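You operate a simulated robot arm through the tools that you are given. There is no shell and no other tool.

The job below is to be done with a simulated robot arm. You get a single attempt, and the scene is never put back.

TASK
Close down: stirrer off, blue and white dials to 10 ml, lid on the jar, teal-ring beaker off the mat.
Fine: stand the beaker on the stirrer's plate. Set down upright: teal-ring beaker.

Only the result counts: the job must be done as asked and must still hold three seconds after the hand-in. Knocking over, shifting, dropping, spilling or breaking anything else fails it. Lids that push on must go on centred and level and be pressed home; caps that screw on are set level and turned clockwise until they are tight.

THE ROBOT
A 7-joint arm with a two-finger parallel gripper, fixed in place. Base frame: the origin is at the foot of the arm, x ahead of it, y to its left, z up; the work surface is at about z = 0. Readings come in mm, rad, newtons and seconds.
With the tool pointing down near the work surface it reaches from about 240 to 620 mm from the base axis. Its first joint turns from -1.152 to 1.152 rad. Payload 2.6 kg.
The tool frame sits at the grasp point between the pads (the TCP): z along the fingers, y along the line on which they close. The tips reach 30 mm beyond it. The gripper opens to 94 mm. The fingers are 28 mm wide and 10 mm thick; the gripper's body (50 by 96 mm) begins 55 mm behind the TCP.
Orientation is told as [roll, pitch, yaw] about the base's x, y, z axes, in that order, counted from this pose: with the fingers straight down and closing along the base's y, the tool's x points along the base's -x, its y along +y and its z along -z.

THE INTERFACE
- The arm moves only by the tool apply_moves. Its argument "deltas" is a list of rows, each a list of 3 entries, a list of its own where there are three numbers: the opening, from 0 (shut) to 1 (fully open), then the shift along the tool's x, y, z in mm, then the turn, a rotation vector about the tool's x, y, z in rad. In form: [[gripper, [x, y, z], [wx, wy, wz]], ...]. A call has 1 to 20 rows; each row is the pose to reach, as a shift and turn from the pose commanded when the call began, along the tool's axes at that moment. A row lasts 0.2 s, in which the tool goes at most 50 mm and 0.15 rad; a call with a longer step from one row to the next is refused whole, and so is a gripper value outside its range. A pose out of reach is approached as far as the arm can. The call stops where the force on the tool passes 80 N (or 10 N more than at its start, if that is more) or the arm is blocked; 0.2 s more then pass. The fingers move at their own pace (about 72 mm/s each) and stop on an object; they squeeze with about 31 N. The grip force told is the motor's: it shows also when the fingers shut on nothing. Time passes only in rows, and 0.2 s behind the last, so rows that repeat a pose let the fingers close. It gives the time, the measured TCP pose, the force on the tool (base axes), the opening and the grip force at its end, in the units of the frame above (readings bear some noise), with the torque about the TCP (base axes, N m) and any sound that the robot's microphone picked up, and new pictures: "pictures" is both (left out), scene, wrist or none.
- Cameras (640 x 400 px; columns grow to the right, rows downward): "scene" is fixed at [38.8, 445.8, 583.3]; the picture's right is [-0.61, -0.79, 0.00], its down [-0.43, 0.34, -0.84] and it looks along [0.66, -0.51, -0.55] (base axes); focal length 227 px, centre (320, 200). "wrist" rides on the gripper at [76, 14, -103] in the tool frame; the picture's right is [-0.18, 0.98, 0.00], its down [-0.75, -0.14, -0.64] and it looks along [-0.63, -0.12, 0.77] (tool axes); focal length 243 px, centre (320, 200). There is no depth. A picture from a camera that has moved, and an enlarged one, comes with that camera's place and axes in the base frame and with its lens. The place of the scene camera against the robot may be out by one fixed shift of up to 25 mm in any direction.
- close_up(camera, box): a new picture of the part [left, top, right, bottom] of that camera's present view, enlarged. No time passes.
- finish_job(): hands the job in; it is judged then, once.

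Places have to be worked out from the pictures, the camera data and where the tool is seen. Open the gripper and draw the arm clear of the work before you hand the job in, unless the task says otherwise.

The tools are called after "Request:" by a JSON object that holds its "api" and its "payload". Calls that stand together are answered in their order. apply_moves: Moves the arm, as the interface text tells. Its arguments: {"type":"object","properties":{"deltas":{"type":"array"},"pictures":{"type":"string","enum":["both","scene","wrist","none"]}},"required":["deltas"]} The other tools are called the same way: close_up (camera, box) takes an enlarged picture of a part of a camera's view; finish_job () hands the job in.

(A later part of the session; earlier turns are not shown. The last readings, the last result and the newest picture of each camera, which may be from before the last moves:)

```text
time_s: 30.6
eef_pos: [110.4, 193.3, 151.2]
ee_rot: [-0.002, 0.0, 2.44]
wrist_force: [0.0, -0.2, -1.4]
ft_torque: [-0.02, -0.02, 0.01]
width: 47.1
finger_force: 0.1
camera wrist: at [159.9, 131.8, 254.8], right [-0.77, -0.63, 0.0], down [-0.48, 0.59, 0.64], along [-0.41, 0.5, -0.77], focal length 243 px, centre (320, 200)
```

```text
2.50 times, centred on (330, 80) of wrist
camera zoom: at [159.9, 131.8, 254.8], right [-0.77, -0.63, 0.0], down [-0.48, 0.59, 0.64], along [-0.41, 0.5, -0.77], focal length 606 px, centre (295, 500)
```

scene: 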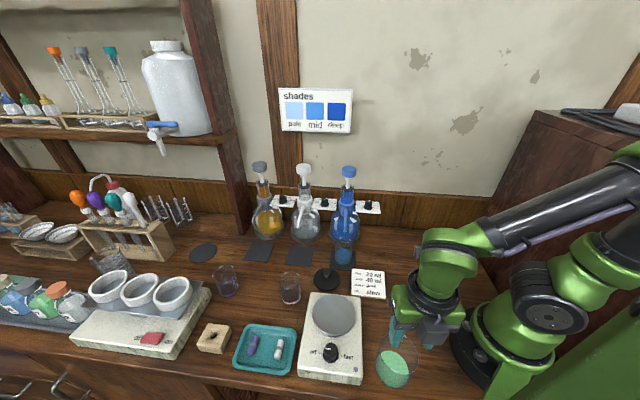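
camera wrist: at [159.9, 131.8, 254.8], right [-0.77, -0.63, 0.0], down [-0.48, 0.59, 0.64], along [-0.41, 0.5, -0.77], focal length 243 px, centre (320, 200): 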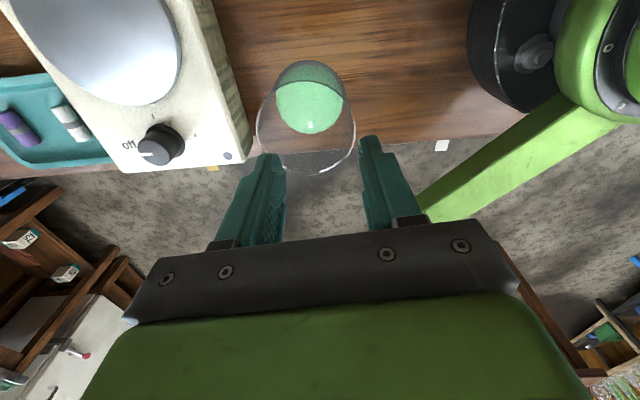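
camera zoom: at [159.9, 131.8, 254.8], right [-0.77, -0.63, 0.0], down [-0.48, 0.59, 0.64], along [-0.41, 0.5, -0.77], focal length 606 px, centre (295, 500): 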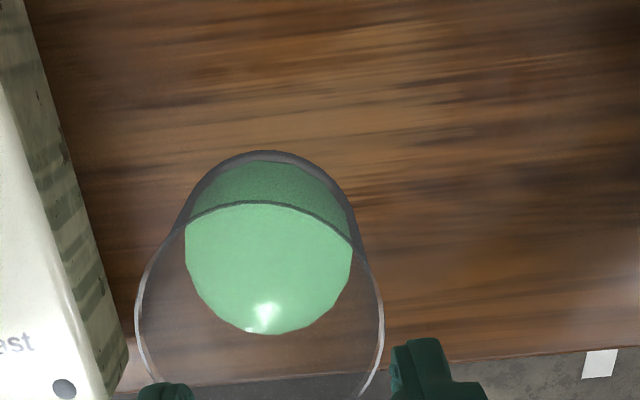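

The arm reaches above the jar. From here the rim centre looks to be at about (119, 198); I shift there and test a lower height (tips still above the rim).

Request:
{"api": "apply_moves", "payload": {"deltas": [[0.5, [0, -6, 10], [0, 0, 0]], [0.5, [2, -11, 20], [0, 0, 0]], [0.5, [2, -11, 30], [0, 0, 0]], [0.5, [2, -11, 30], [0, 0, 0]]], "pictures": "both"}}

Request:
{"api": "close_up", "payload": {"camera": "wrist", "box": [220, 20, 420, 180]}}

Request:
{"api": "close_up", "payload": {"camera": "scene", "box": [340, 280, 480, 400]}}

```text
time_s: 31.6
eef_pos: [121.5, 197.7, 120.5]
ee_rot: [-0.003, 0.001, 2.441]
wrist_force: [0.0, 0.2, -0.5]
ft_torque: [0.01, 0.01, 0.01]
width: 46.8
finger_force: 0.0
camera wrist: at [169.8, 137.9, 223.6], right [-0.77, -0.63, 0.0], down [-0.48, 0.59, 0.64], along [-0.41, 0.5, -0.77], focal length 243 px, centre (320, 200)
```

scene: 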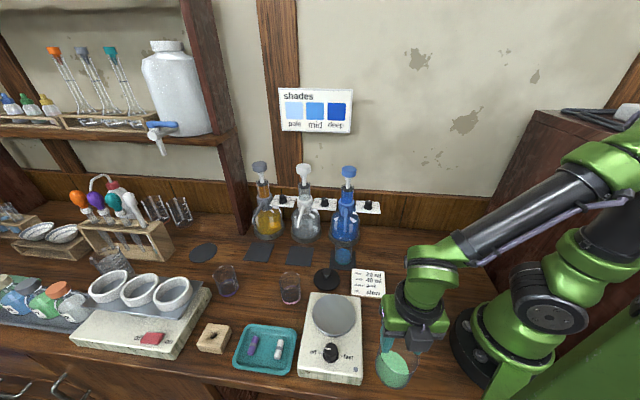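
wrist: 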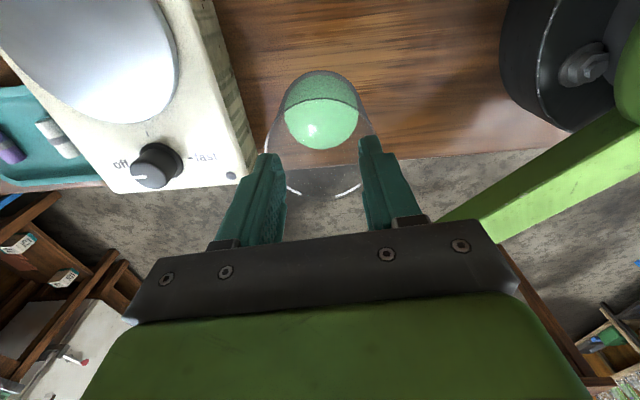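

```text
2.50 times, centred on (320, 100) of wrist
camera zoom: at [169.8, 137.9, 223.6], right [-0.77, -0.63, 0.0], down [-0.48, 0.59, 0.64], along [-0.41, 0.5, -0.77], focal length 606 px, centre (320, 450)
```

zoom: 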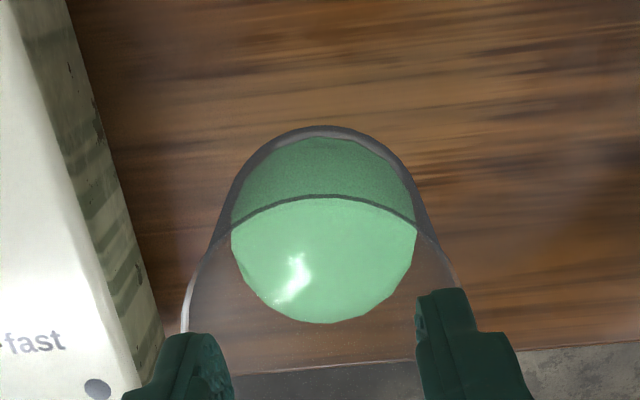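

```text
3.33 times, centred on (410, 340) of scene
camera zoom: at [38.8, 445.8, 583.3], right [-0.61, -0.79, 0.0], down [-0.43, 0.34, -0.84], along [0.66, -0.51, -0.55], focal length 756 px, centre (20, -267)
```

zoom: 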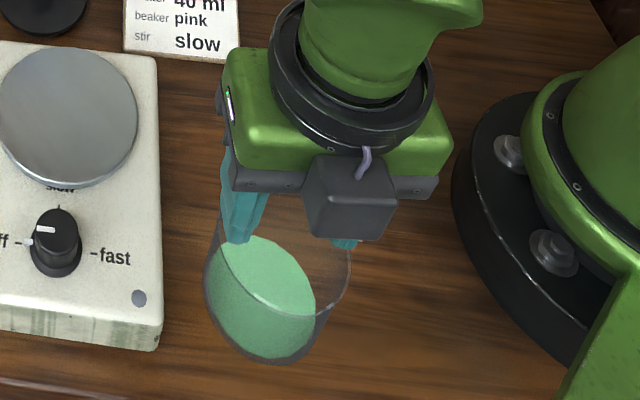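

Reach is fine at z ≈ 120 with radius ≈ 232. To fix the rim centre accurately I rise and turn the camera round to the other side of the jar.

Request:
{"api": "apply_moves", "payload": {"deltas": [[0.5, [0, 0, -20], [0, 0, 0]], [0.5, [0, 0, -40], [0, 0, 0.15]], [0.5, [0, 0, -40], [0, 0, 0.3]], [0.5, [0, 0, -40], [0, 0, 0.45]], [0.5, [0, 0, -40], [0, 0, 0.6]], [0.5, [0, 0, -40], [0, 0, 0.75]], [0.5, [0, 0, -40], [0, 0, 0.9]], [0.5, [0, 0, -40], [0, 0, 1.05]], [0.5, [0, 0, -40], [0, 0, 1.2]], [0.5, [0, 0, -40], [0, 0, 1.35]], [0.5, [0, 0, -40], [0, 0, 1.5]], [0.5, [0, 0, -40], [0, 0, 1.65]], [0.5, [0, 0, -40], [0, 0, 1.8]], [0.5, [0, 0, -40], [0, 0, 1.8]]], "pictures": "both"}}

Request:
{"api": "close_up", "payload": {"camera": "wrist", "box": [220, 40, 420, 200]}}

```text
time_s: 34.6
eef_pos: [122.0, 198.0, 159.8]
ee_rot: [-0.002, -0.001, 0.639]
wrist_force: [0.5, -0.7, 0.0]
ft_torque: [0.01, -0.01, 0.01]
width: 46.9
finger_force: 0.1
camera wrist: at [51.3, 163.3, 263.0], right [-0.44, 0.9, 0.0], down [0.69, 0.33, 0.64], along [0.58, 0.28, -0.77], focal length 243 px, centre (320, 200)
```

scene: 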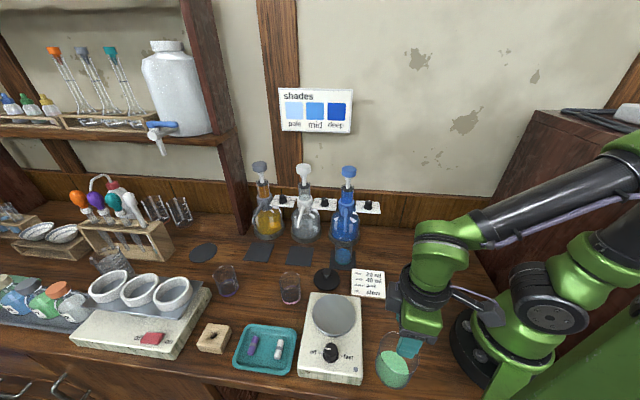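
wrist: 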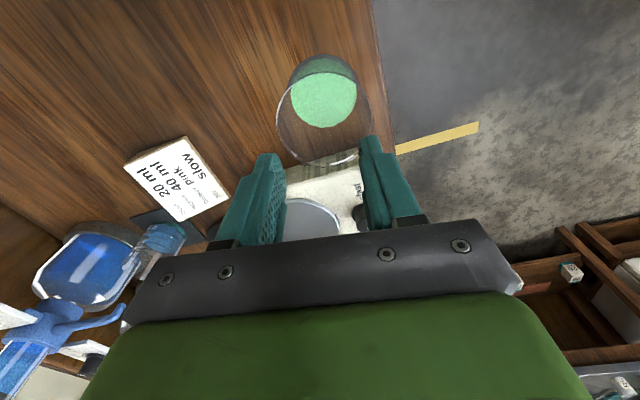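

```text
2.50 times, centred on (320, 120) of wrist
camera zoom: at [51.3, 163.3, 263.0], right [-0.44, 0.9, 0.0], down [0.69, 0.33, 0.64], along [0.58, 0.28, -0.77], focal length 606 px, centre (320, 400)
```

zoom: 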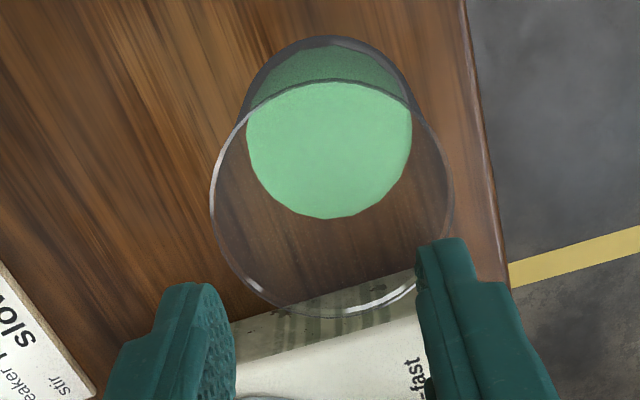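

Three views agree: jar rim centre ≈ (118.3, 200.4), rim z ≈ 80, diameter ≈ 75 mm. Now I move over toward the lid and the beaker/dispensers for close views.

Request:
{"api": "apply_moves", "payload": {"deltas": [[0.5, [0, 0, -25], [0, 0, 0.1]], [0.6, [-25, -24, -40], [0, 0, 0.22]], [0.7, [-52, -49, -40], [0, 0, 0.34]], [0.8, [-79, -74, -40], [0, 0, 0.46]], [0.9, [-106, -99, -40], [0, 0, 0.58]], [0.9, [-133, -124, -40], [0, 0, 0.7]], [0.9, [-158, -148, -40], [0, 0, 0.82]], [0.9, [-180, -169, -40], [0, 0, 0.94]], [0.9, [-180, -169, -40], [0, 0, 0.94]]], "pictures": "both"}}

Request:
{"api": "close_up", "payload": {"camera": "wrist", "box": [220, 0, 420, 160]}}

Request:
{"api": "close_up", "payload": {"camera": "wrist", "box": [160, 120, 420, 260]}}

```text
time_s: 36.6
eef_pos: [366.3, 169.5, 202.7]
ee_rot: [0.003, -0.001, -0.3]
wrist_force: [0.5, 0.6, 0.3]
ft_torque: [0.01, 0.03, 0.0]
width: 84.7
finger_force: 0.0
camera wrist: at [297.3, 205.5, 304.6], right [0.47, 0.88, 0.0], down [0.68, -0.36, 0.64], along [0.57, -0.3, -0.77], focal length 243 px, centre (320, 200)
```

scene: 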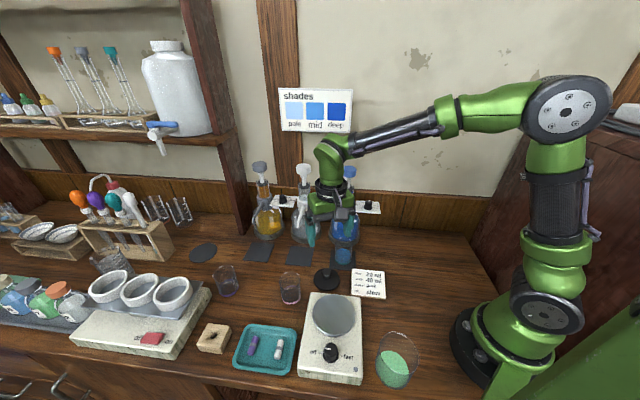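
wrist: 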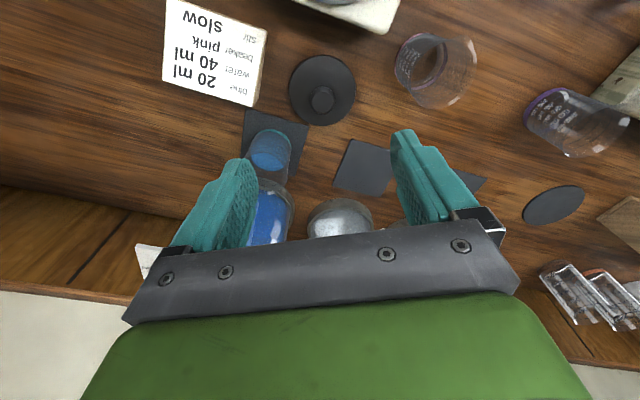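

```text
2.50 times, centred on (320, 80) of wrist
camera zoom: at [297.3, 205.5, 304.6], right [0.47, 0.88, 0.0], down [0.68, -0.36, 0.64], along [0.57, -0.3, -0.77], focal length 606 px, centre (320, 500)
```

zoom: 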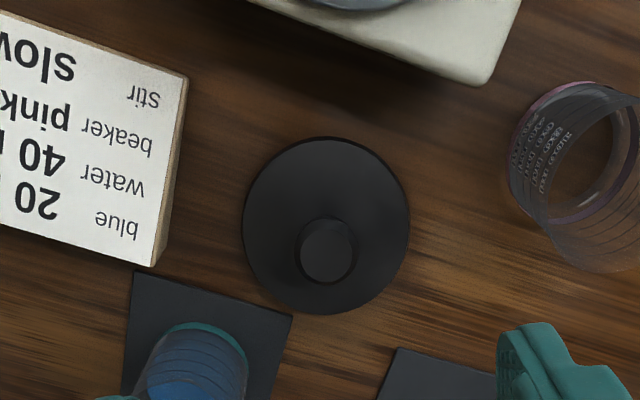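

```text
2.46 times, centred on (290, 190) of wrist
camera zoom: at [297.3, 205.5, 304.6], right [0.47, 0.88, 0.0], down [0.68, -0.36, 0.64], along [0.57, -0.3, -0.77], focal length 597 px, centre (394, 225)
```

zoom: 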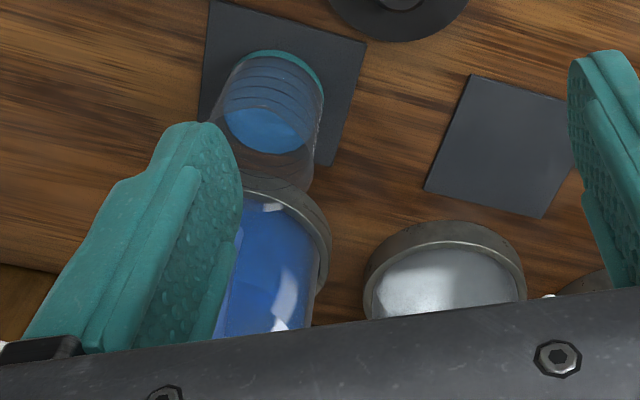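

The lid is at about (373, 168), disc Ø ≈ 77 with a knob of ~25 mm reaching z ≈ 35. I descend over it for a closer check before gripping.

Request:
{"api": "apply_moves", "payload": {"deltas": [[0.7, [-3, 0.3, 25], [0, 0, 0]], [0.55, [-7.1, 0.7, 50], [0, 0, 0]], [0.55, [-7.1, 0.7, 75], [0, 0, 0]], [0.55, [-7.1, 0.7, 100], [0, 0, 0]], [0.55, [-7.1, 0.7, 100], [0, 0, 0]]], "pictures": "both"}}

Request:
{"api": "close_up", "payload": {"camera": "wrist", "box": [220, 40, 420, 200]}}

Request:
{"api": "close_up", "payload": {"camera": "scene", "box": [270, 180, 400, 300]}}

```text
time_s: 37.8
eef_pos: [373.9, 168.2, 100.6]
ee_rot: [0.001, -0.001, -0.3]
wrist_force: [0.6, 0.5, 0.7]
ft_torque: [0.03, 0.01, 0.01]
width: 51.6
finger_force: 0.1
camera wrist: at [304.0, 203.6, 203.2], right [0.47, 0.88, 0.0], down [0.68, -0.36, 0.64], along [0.57, -0.3, -0.77], focal length 243 px, centre (320, 200)
```

scene: 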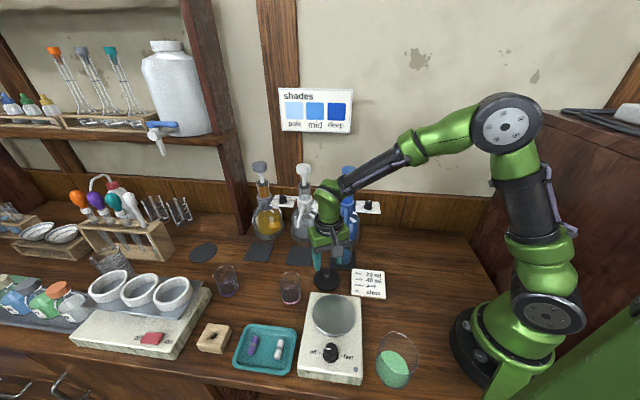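
wrist: 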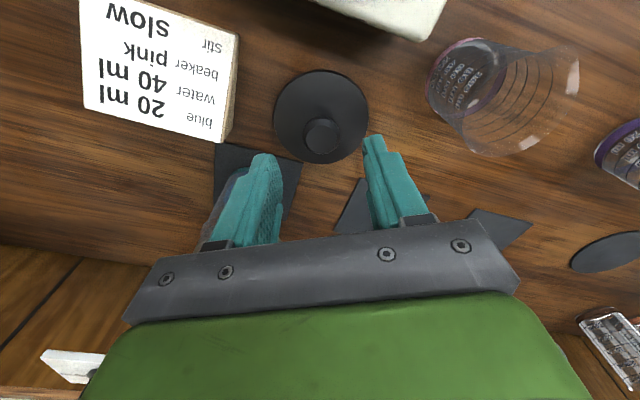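

```text
2.50 times, centred on (320, 120) of wrist
camera zoom: at [304.0, 203.6, 203.2], right [0.47, 0.88, 0.0], down [0.68, -0.36, 0.64], along [0.57, -0.3, -0.77], focal length 606 px, centre (320, 400)
```

zoom: 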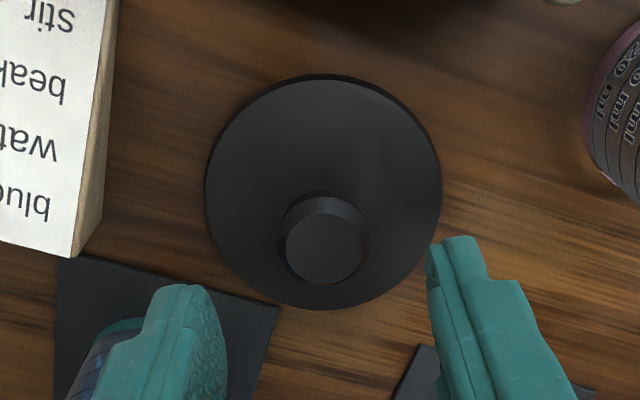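

```text
3.33 times, centred on (335, 240) of scene
camera zoom: at [38.8, 445.8, 583.3], right [-0.61, -0.79, 0.0], down [-0.43, 0.34, -0.84], along [0.66, -0.51, -0.55], focal length 756 px, centre (270, 67)
```

zoom: 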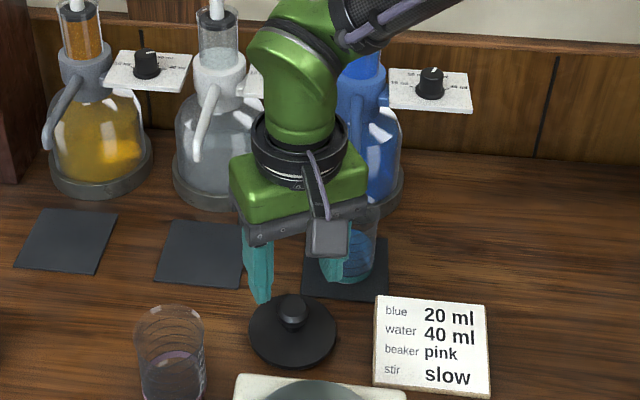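

The lid is centred under the tool to within 1 mm (disc top z ≈ 12, knob top z ≈ 40). I descend to TCP z ≈ 46 and close on its knob.

Request:
{"api": "apply_moves", "payload": {"deltas": [[0.55, [-0.6, 0.8, 20], [0, 0, 0]], [0.5, [-0.6, 0.8, 40], [0, 0, 0]], [0.5, [-0.6, 0.8, 54], [0, 0, 0]], [0.4, [-0.6, 0.8, 54], [0, 0, 0]], [0.3, [-0.6, 0.8, 54], [0, 0, 0]], [0.2, [-0.6, 0.8, 54], [0, 0, 0]], [0, [-0.6, 0.8, 54], [0, 0, 0]], [0, [-0.6, 0.8, 54], [0, 0, 0]], [0, [-0.6, 0.8, 54], [0, 0, 0]]], "pictures": "both"}}

Request:
{"api": "close_up", "payload": {"camera": "wrist", "box": [220, 60, 420, 220]}}

```text
time_s: 39.8
eef_pos: [372.6, 169.3, 48.3]
ee_rot: [0.003, -0.001, -0.3]
wrist_force: [-0.2, -0.4, -0.9]
ft_torque: [-0.02, -0.02, 0.0]
width: 26.2
finger_force: 30.6
camera wrist: at [305.2, 205.5, 150.3], right [0.47, 0.88, 0.0], down [0.68, -0.36, 0.64], along [0.57, -0.3, -0.77], focal length 243 px, centre (320, 200)
```

scene: 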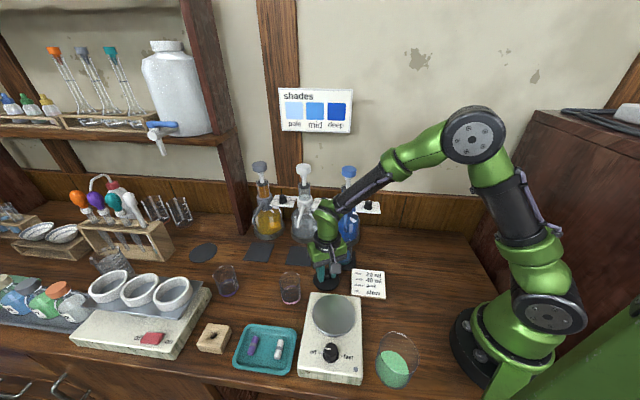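
wrist: 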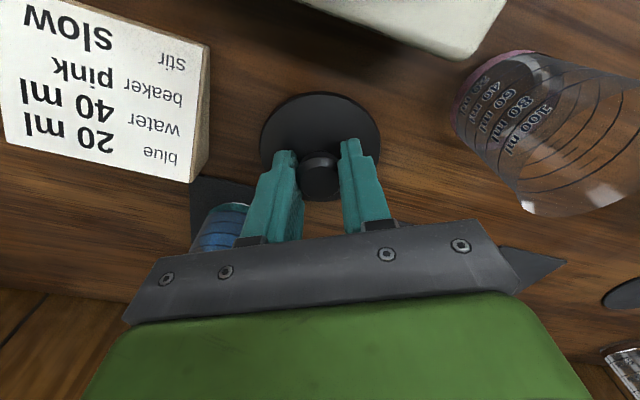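

```text
2.50 times, centred on (320, 140) of wrist
camera zoom: at [305.2, 205.5, 150.3], right [0.47, 0.88, 0.0], down [0.68, -0.36, 0.64], along [0.57, -0.3, -0.77], focal length 606 px, centre (320, 350)
```

zoom: 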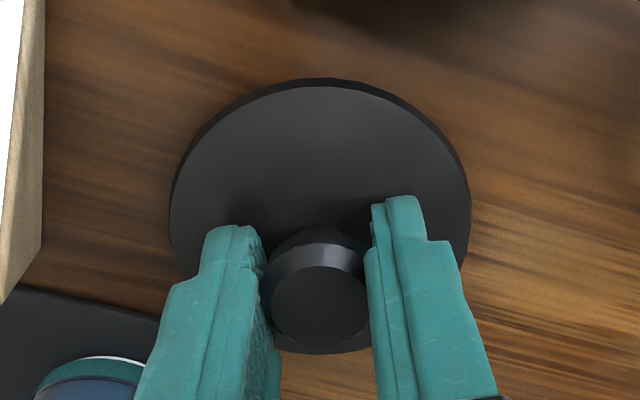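

The lid's knob is gripped centrally (26 mm). I lift it straight up and check before traversing.

Request:
{"api": "apply_moves", "payload": {"deltas": [[0, [0, 0, -10], [0, 0, 0]], [0, [0, 0, -30], [0, 0, 0]], [0, [0, 0, -55], [0, 0, 0]], [0, [0, 0, -80], [0, 0, 0]], [0, [0, 0, -105], [0, 0, 0]], [0, [0, 0, -125], [0, 0, 0]], [0, [0, 0, -125], [0, 0, 0]]], "pictures": "both"}}

Request:
{"api": "close_up", "payload": {"camera": "wrist", "box": [220, 60, 420, 220]}}

Request:
{"api": "close_up", "payload": {"camera": "scene", "box": [270, 180, 400, 300]}}

```text
time_s: 41.4
eef_pos: [374.6, 170.2, 170.9]
ee_rot: [0.001, 0.0, -0.298]
wrist_force: [0.1, 0.3, -0.1]
ft_torque: [-0.02, 0.0, 0.0]
width: 26.2
finger_force: 31.0
camera wrist: at [306.4, 206.8, 274.0], right [0.47, 0.88, 0.0], down [0.68, -0.36, 0.64], along [0.57, -0.3, -0.77], focal length 243 px, centre (320, 200)
```

scene: 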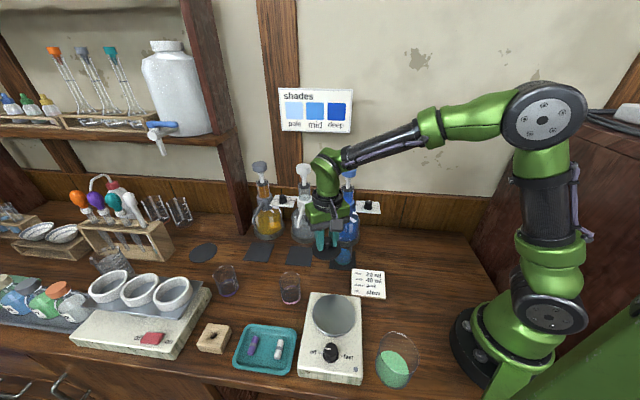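
wrist: 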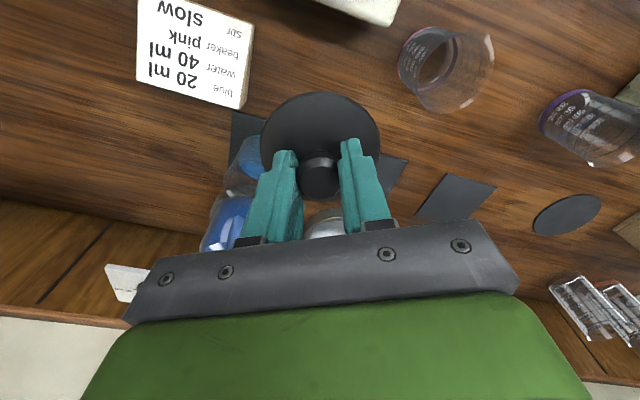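

```text
2.50 times, centred on (320, 140) of wrist
camera zoom: at [306.4, 206.8, 274.0], right [0.47, 0.88, 0.0], down [0.68, -0.36, 0.64], along [0.57, -0.3, -0.77], focal length 606 px, centre (320, 350)
```

zoom: 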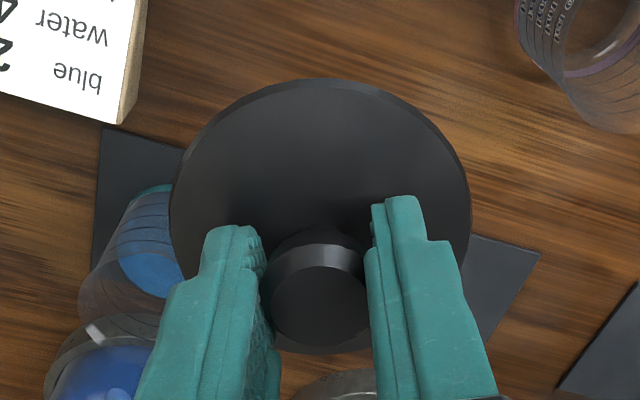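

```text
3.33 times, centred on (335, 240) of scene
camera zoom: at [38.8, 445.8, 583.3], right [-0.61, -0.79, 0.0], down [-0.43, 0.34, -0.84], along [0.66, -0.51, -0.55], focal length 756 px, centre (270, 67)
```

zoom: 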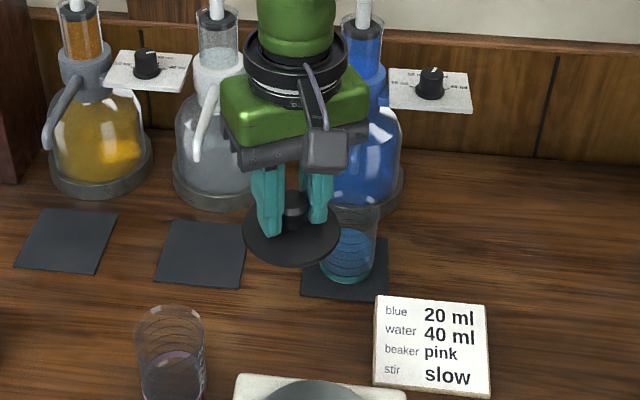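

The lid hangs level and unchanged in the grip. I carry it at this height across to above the jar.

Request:
{"api": "apply_moves", "payload": {"deltas": [[0, [15, -3, 0], [0, 0, 0]], [0, [42, -8, 0], [0, 0, 0]], [0, [70, -13, 0], [0, 0, 0]], [0, [98, -18, 0], [0, 0, 0]], [0, [126, -23, 0], [0, 0, 0]], [0, [154, -28, 0], [0, 0, 0]], [0, [182, -33, 0], [0, 0, 0]], [0, [210, -38, 0], [0, 0, 0]], [0, [235, -43, 0], [0, 0, 0]], [0, [253, -46.5, 0], [0, 0, 0]], [0, [253, -46.5, 0], [0, 0, 0]]], "pictures": "both"}}

Request:
{"api": "close_up", "payload": {"camera": "wrist", "box": [220, 40, 420, 200]}}

Request:
{"api": "close_up", "payload": {"camera": "scene", "box": [340, 270, 480, 400]}}

```text
time_s: 43.8
eef_pos: [119.6, 198.2, 172.4]
ee_rot: [0.001, 0.001, -0.3]
wrist_force: [-0.4, -0.1, -0.7]
ft_torque: [0.0, 0.01, 0.04]
width: 26.2
finger_force: 31.0
camera wrist: at [50.8, 234.6, 275.2], right [0.47, 0.88, 0.0], down [0.68, -0.36, 0.64], along [0.57, -0.3, -0.77], focal length 243 px, centre (320, 200)
```

scene: 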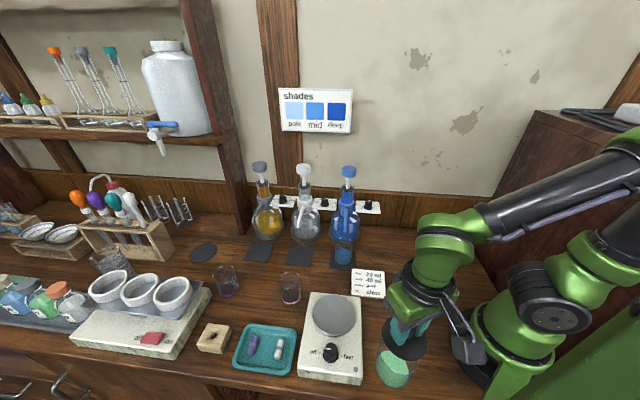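
wrist: 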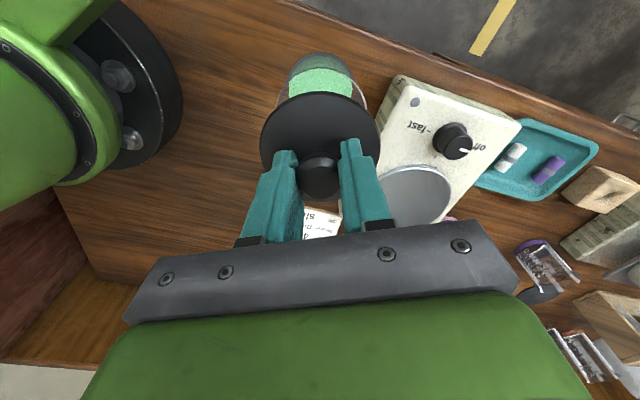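

```text
2.50 times, centred on (320, 120) of wrist
camera zoom: at [50.8, 234.6, 275.2], right [0.47, 0.88, 0.0], down [0.68, -0.36, 0.64], along [0.57, -0.3, -0.77], focal length 606 px, centre (320, 400)
```

zoom: 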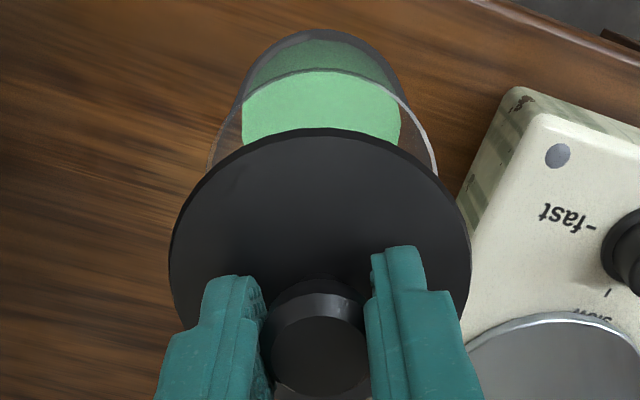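

```text
3.08 times, centred on (410, 335) of scene
camera zoom: at [38.8, 445.8, 583.3], right [-0.61, -0.79, 0.0], down [-0.43, 0.34, -0.84], along [0.66, -0.51, -0.55], focal length 698 px, centre (43, -215)
```

zoom: 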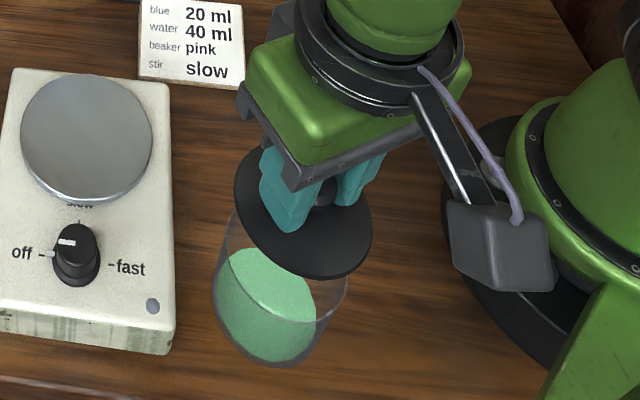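

Lid and rim are aligned within about 0.7 mm as seen from here. I apply a small correction and lower to just above the rim to check again.

Request:
{"api": "apply_moves", "payload": {"deltas": [[0, [0.2, 0.6, 10], [0, 0, 0]], [0, [0.2, 0.6, 20], [0, 0, 0]], [0, [0.2, 0.6, 30], [0, 0, 0]], [0, [0.2, 0.6, 37], [0, 0, 0]], [0, [0.2, 0.6, 37], [0, 0, 0]], [0, [0.2, 0.6, 37], [0, 0, 0]]], "pictures": "both"}}

Request:
{"api": "close_up", "payload": {"camera": "wrist", "box": [220, 40, 420, 200]}}

Request:
{"api": "close_up", "payload": {"camera": "scene", "box": [360, 310, 450, 400]}}

```text
time_s: 45.2
eef_pos: [118.8, 200.8, 135.0]
ee_rot: [0.002, 0.0, -0.303]
wrist_force: [0.4, 0.4, -1.2]
ft_torque: [0.0, 0.02, 0.02]
width: 26.4
finger_force: 30.7
camera wrist: at [50.5, 235.9, 237.7], right [0.47, 0.88, 0.0], down [0.68, -0.36, 0.64], along [0.57, -0.3, -0.77], focal length 243 px, centre (320, 200)
```

scene: 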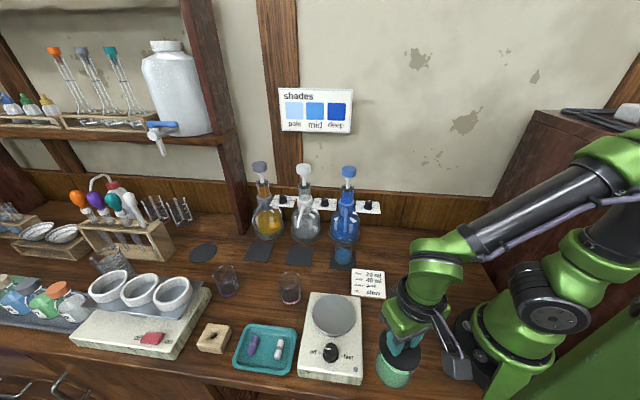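
wrist: 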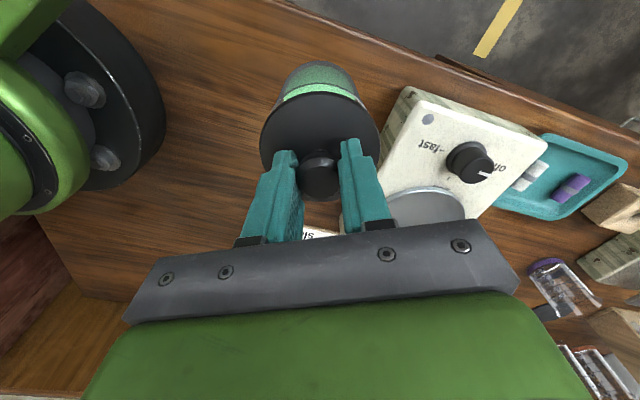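

```text
2.50 times, centred on (320, 120) of wrist
camera zoom: at [50.5, 235.9, 237.7], right [0.47, 0.88, 0.0], down [0.68, -0.36, 0.64], along [0.57, -0.3, -0.77], focal length 606 px, centre (320, 400)
```

zoom: 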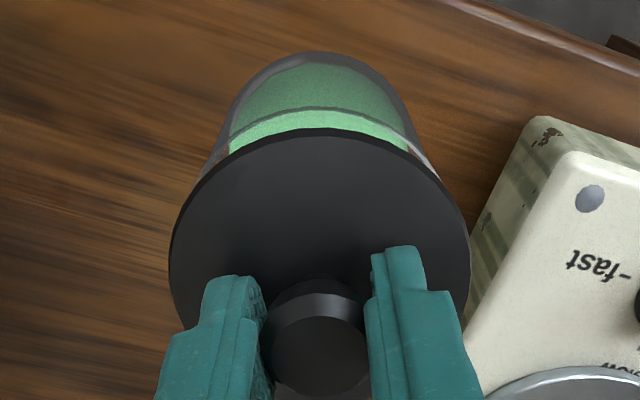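

```text
4.44 times, centred on (405, 355) of scene
camera zoom: at [38.8, 445.8, 583.3], right [-0.61, -0.79, 0.0], down [-0.43, 0.34, -0.84], along [0.66, -0.51, -0.55], focal length 1008 px, centre (-58, -489)
```

zoom: 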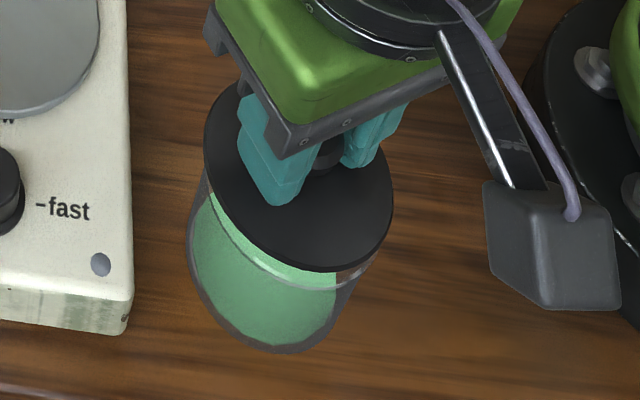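

Alignment still looks good (within ~0.5 mm). I lower slowly toward contact, watching the force.

Request:
{"api": "apply_moves", "payload": {"deltas": [[0, [0, 0, 2], [0, 0, 0]], [0, [0, 0, 4], [0, 0, 0]], [0, [0, 0, 6], [0, 0, 0]], [0, [0, 0, 8], [0, 0, 0]], [0, [0, 0, 8], [0, 0, 0]]], "pictures": "both"}}

Request:
{"api": "close_up", "payload": {"camera": "scene", "box": [360, 310, 450, 400]}}

Request:
{"api": "close_up", "payload": {"camera": "wrist", "box": [220, 40, 420, 200]}}

```text
time_s: 46.4
eef_pos: [118.2, 200.2, 127.0]
ee_rot: [-0.002, 0.001, -0.299]
wrist_force: [0.3, 0.6, -1.3]
ft_torque: [-0.01, 0.01, -0.04]
width: 26.2
finger_force: 30.7
camera wrist: at [49.9, 235.6, 229.8], right [0.47, 0.88, 0.0], down [0.68, -0.36, 0.64], along [0.57, -0.3, -0.77], focal length 243 px, centre (320, 200)
```

scene: 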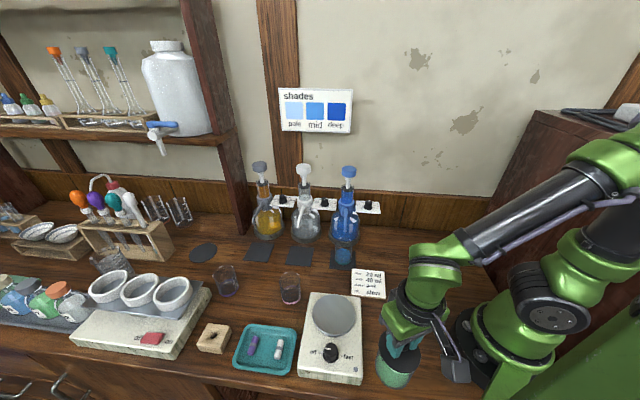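
wrist: 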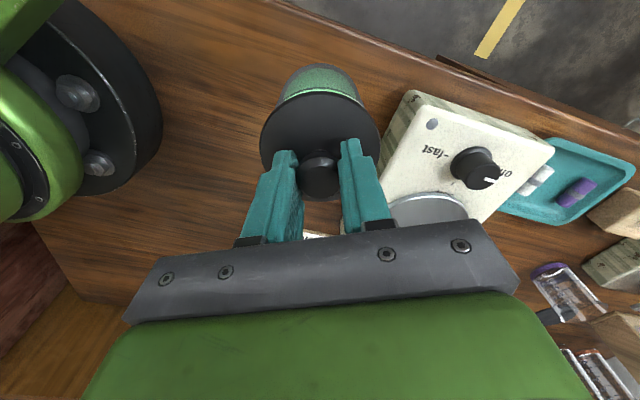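

```text
4.44 times, centred on (405, 355) of scene
camera zoom: at [38.8, 445.8, 583.3], right [-0.61, -0.79, 0.0], down [-0.43, 0.34, -0.84], along [0.66, -0.51, -0.55], focal length 1008 px, centre (-58, -489)
```

zoom: 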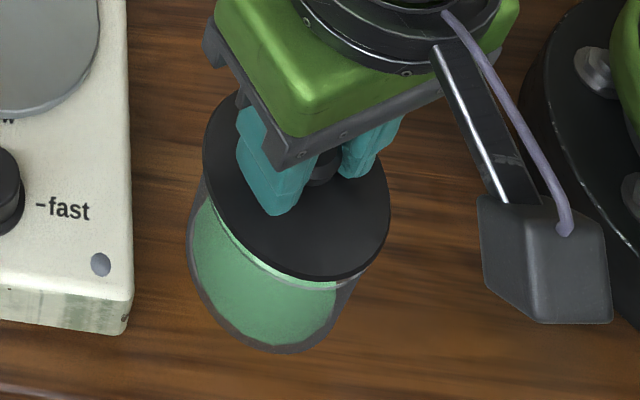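

```text
2.50 times, centred on (320, 120) of wrist
camera zoom: at [49.9, 235.6, 229.8], right [0.47, 0.88, 0.0], down [0.68, -0.36, 0.64], along [0.57, -0.3, -0.77], focal length 606 px, centre (320, 400)
```

zoom: 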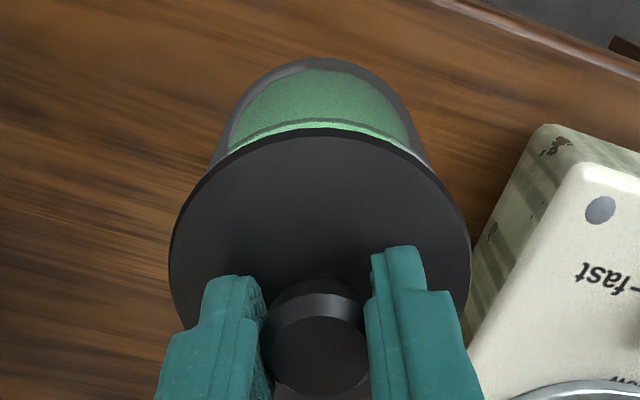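

No contact yet; the rim and lid edge remain concentric. I keep lowering in 1.5–2 mm steps.

Request:
{"api": "apply_moves", "payload": {"deltas": [[0, [0, 0, 1.5], [0, 0, 0]], [0, [0, 0, 3], [0, 0, 0]], [0, [0, 0, 4.5], [0, 0, 0]], [0, [0, 0, 6], [0, 0, 0]], [0, [0, 0, 6], [0, 0, 0]]], "pictures": "both"}}

Request:
{"api": "close_up", "payload": {"camera": "scene", "box": [360, 310, 450, 400]}}

Request:
{"api": "close_up", "payload": {"camera": "wrist", "box": [220, 40, 420, 200]}}

```text
time_s: 47.7
eef_pos: [120.2, 201.3, 122.0]
ee_rot: [0.005, -0.001, -0.304]
wrist_force: [-2.6, -3.7, 13.7]
ft_torque: [-0.1, 0.11, 0.03]
width: 26.5
finger_force: 30.9
stopped in row 5: the force on the tool passed its limit at 82 N (the readings are from after the stop); the commanded pose is now the measured one
camera wrist: at [50.6, 237.0, 225.7], right [0.47, 0.88, 0.0], down [0.68, -0.36, 0.64], along [0.57, -0.3, -0.77], focal length 243 px, centre (320, 200)
```

scene: 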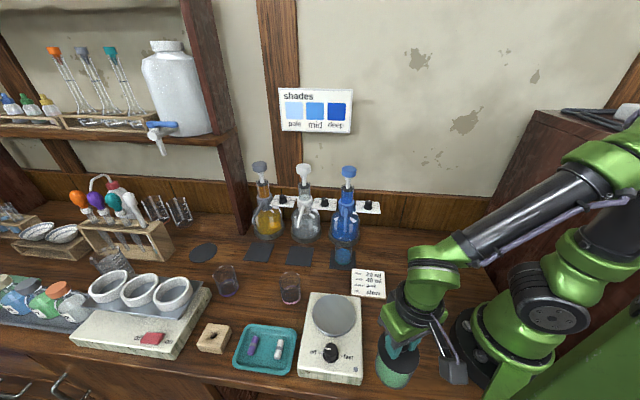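
wrist: 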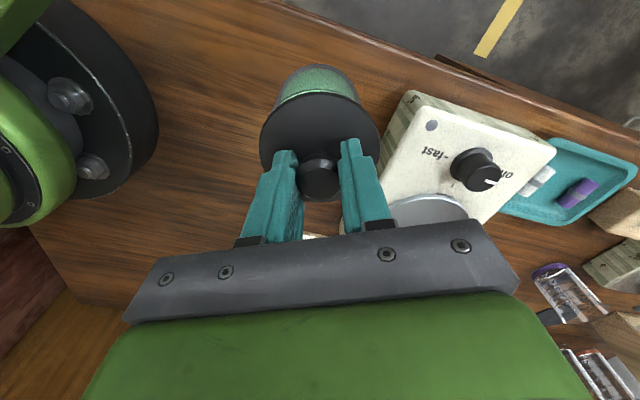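

```text
4.44 times, centred on (405, 355) of scene
camera zoom: at [38.8, 445.7, 583.3], right [-0.61, -0.79, 0.0], down [-0.43, 0.34, -0.84], along [0.66, -0.51, -0.55], focal length 1008 px, centre (-58, -489)
```

zoom: 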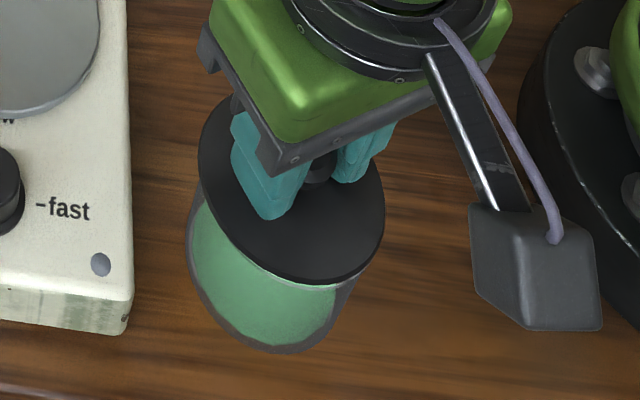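

```text
2.50 times, centred on (320, 120) of wrist
camera zoom: at [50.6, 237.0, 225.7], right [0.47, 0.88, 0.0], down [0.68, -0.36, 0.64], along [0.57, -0.3, -0.77], focal length 606 px, centre (320, 400)
```

zoom: 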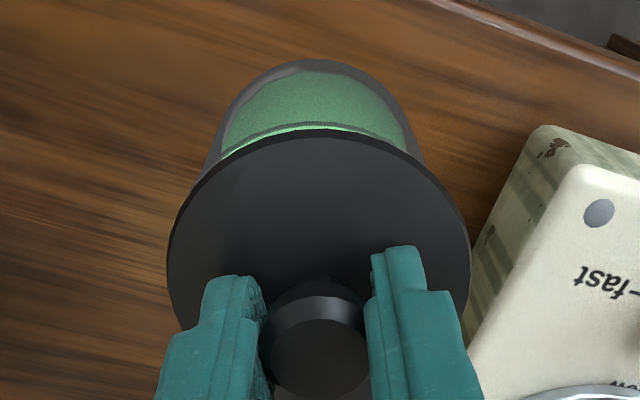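

The push stopped at 82 N near TCP z ≈ 122 with the lid drawn ~1.5–2 mm toward (+x,+y). I back off 4 mm, re-centre by that amount, and look again.

Request:
{"api": "apply_moves", "payload": {"deltas": [[0, [0, 0, -2], [0, 0, 0]], [0, [0, 0, -5], [0, 0, 0]], [0, [0.6, -1.4, -5], [0, 0, 0]], [0, [0.6, -1.4, -5], [0, 0, 0]]], "pictures": "both"}}

Request:
{"api": "close_up", "payload": {"camera": "scene", "box": [360, 310, 450, 400]}}

Request:
{"api": "close_up", "payload": {"camera": "wrist", "box": [240, 50, 400, 150]}}

```text
time_s: 48.7
eef_pos: [118.3, 199.1, 128.1]
ee_rot: [0.004, -0.002, -0.301]
wrist_force: [-0.2, 0.4, -1.2]
ft_torque: [0.01, 0.02, -0.01]
width: 26.3
finger_force: 30.7
camera wrist: at [49.3, 234.9, 230.6], right [0.47, 0.88, 0.0], down [0.68, -0.36, 0.64], along [0.57, -0.3, -0.77], focal length 243 px, centre (320, 200)
```

scene: 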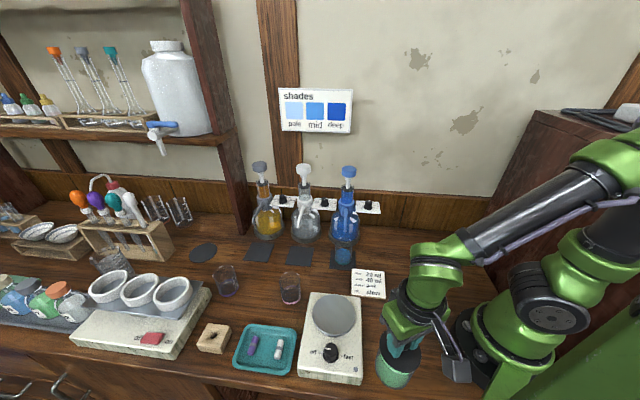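
wrist: 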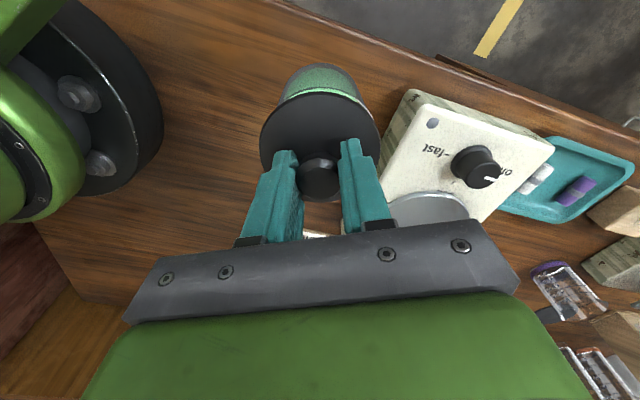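

```text
4.44 times, centred on (405, 355) of scene
camera zoom: at [38.8, 445.8, 583.3], right [-0.61, -0.79, 0.0], down [-0.43, 0.34, -0.84], along [0.66, -0.51, -0.55], focal length 1008 px, centre (-58, -489)
```

zoom: 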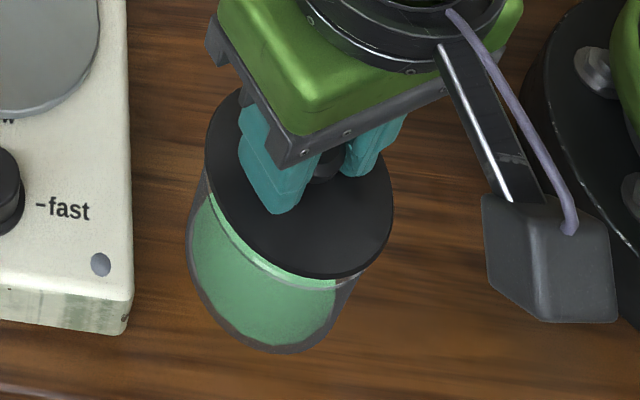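

```text
4.00 times, centred on (320, 100) of wrist
camera zoom: at [49.3, 234.9, 230.6], right [0.47, 0.88, 0.0], down [0.68, -0.36, 0.64], along [0.57, -0.3, -0.77], focal length 970 px, centre (320, 600)
```

zoom: 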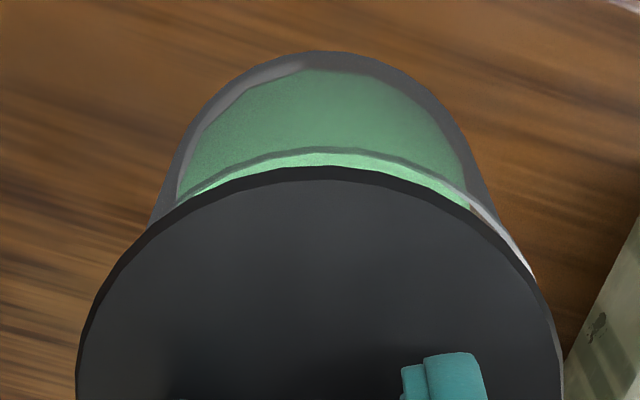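

The lid is again concentric with the rim (within ~0.6 mm). I go down in fine steps, so the press stays below the force limit.

Request:
{"api": "apply_moves", "payload": {"deltas": [[0, [0, 0.4, 2], [0, 0, 0]], [0, [0, 0.4, 3], [0, 0, 0]], [0, [0, 0.4, 3.6], [0, 0, 0]], [0, [0, 0.4, 4.2], [0, 0, 0]], [0, [0, 0.4, 4.7], [0, 0, 0]], [0, [0, 0.4, 5.2], [0, 0, 0]], [0, [0, 0.4, 5.2], [0, 0, 0]]], "pictures": "wrist"}}

Request:
{"api": "close_up", "payload": {"camera": "scene", "box": [360, 310, 450, 400]}}

Request:
{"api": "close_up", "payload": {"camera": "wrist", "box": [240, 50, 400, 150]}}

```text
time_s: 50.3
eef_pos: [117.8, 199.2, 122.9]
ee_rot: [0.006, -0.001, -0.302]
wrist_force: [-1.8, -1.1, 15.3]
ft_torque: [-0.09, 0.19, -0.06]
width: 26.1
finger_force: 30.9
camera wrist: at [49.1, 235.8, 225.8], right [0.47, 0.88, 0.01], down [0.68, -0.36, 0.64], along [0.57, -0.3, -0.77], focal length 243 px, centre (320, 200)
```

wrist: 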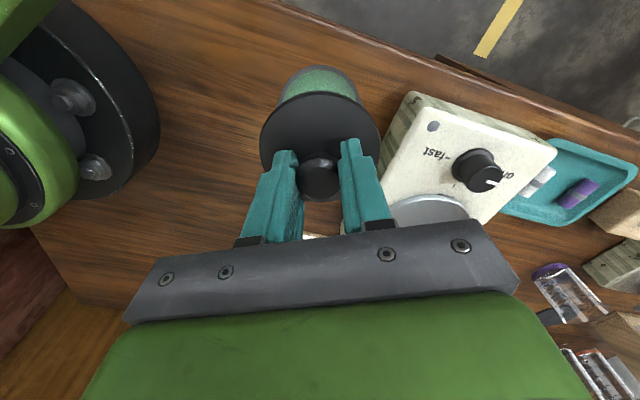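

```text
4.44 times, centred on (405, 355) of scene
camera zoom: at [38.8, 445.7, 583.3], right [-0.61, -0.79, 0.0], down [-0.43, 0.34, -0.84], along [0.66, -0.51, -0.55], focal length 1008 px, centre (-58, -489)
```

zoom: 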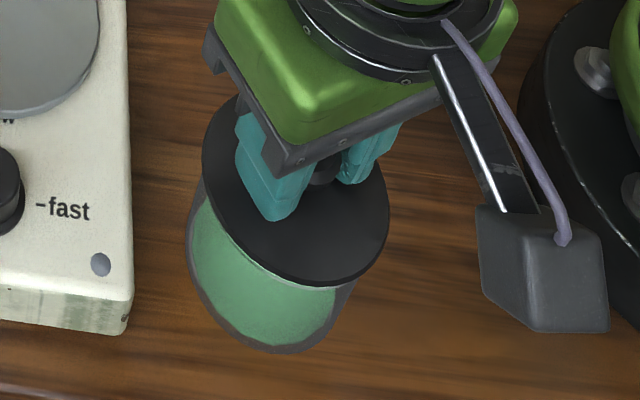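

```text
4.00 times, centred on (320, 100) of wrist
camera zoom: at [49.1, 235.8, 225.8], right [0.47, 0.88, 0.01], down [0.68, -0.36, 0.64], along [0.57, -0.3, -0.77], focal length 970 px, centre (320, 600)
```

zoom: 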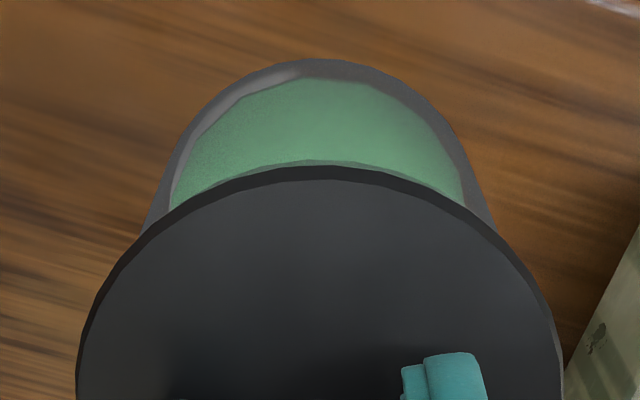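

Contact force is 15 N and the lid looks symmetric over the rim. I zoom in on the lid/rim gap to judge how far it's in.

Request:
{"api": "close_up", "payload": {"camera": "scene", "box": [400, 345, 450, 385]}}

Request:
{"api": "close_up", "payload": {"camera": "wrist", "box": [270, 75, 370, 125]}}

```text
10.00 times, centred on (425, 365) of scene
camera zoom: at [38.8, 445.7, 583.3], right [-0.61, -0.79, 0.0], down [-0.43, 0.34, -0.84], along [0.66, -0.51, -0.55], focal length 2267 px, centre (-730, -1450)
```

zoom: 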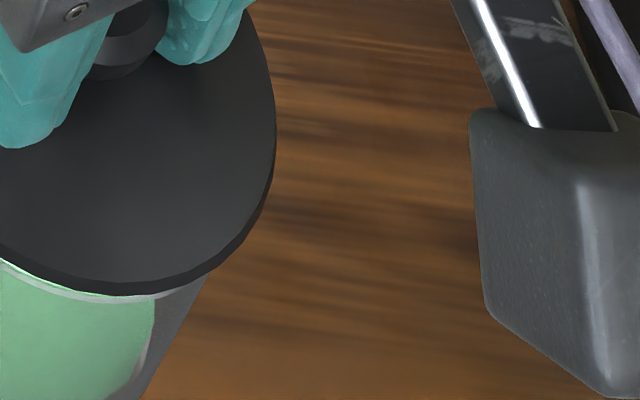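

```text
6.40 times, centred on (320, 100) of wrist
camera zoom: at [49.1, 235.8, 225.8], right [0.47, 0.88, 0.01], down [0.68, -0.36, 0.64], along [0.57, -0.3, -0.77], focal length 1553 px, centre (320, 840)
```

zoom: 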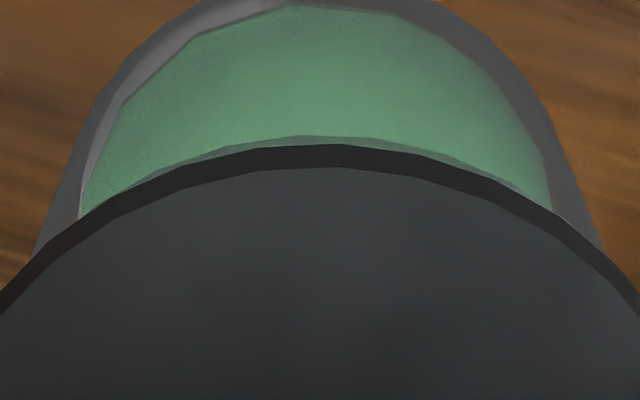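

The rim is just peeking out beneath the lid edge, so it isn't home yet. I press on in fine 0.3 mm steps.

Request:
{"api": "apply_moves", "payload": {"deltas": [[0, [0, 0, 0.3], [0, 0, 0]], [0, [0, 0, 0.6], [0, 0, 0]], [0, [0, 0, 0.9], [0, 0, 0]], [0, [0, 0, 0.9], [0, 0, 0]]], "pictures": "none"}}

```text
time_s: 51.3
eef_pos: [118.8, 201.3, 122.8]
ee_rot: [0.006, -0.002, -0.303]
wrist_force: [-7.5, -12.6, 64.7]
ft_torque: [-0.61, 0.49, -0.03]
width: 26.1
finger_force: 31.0
```

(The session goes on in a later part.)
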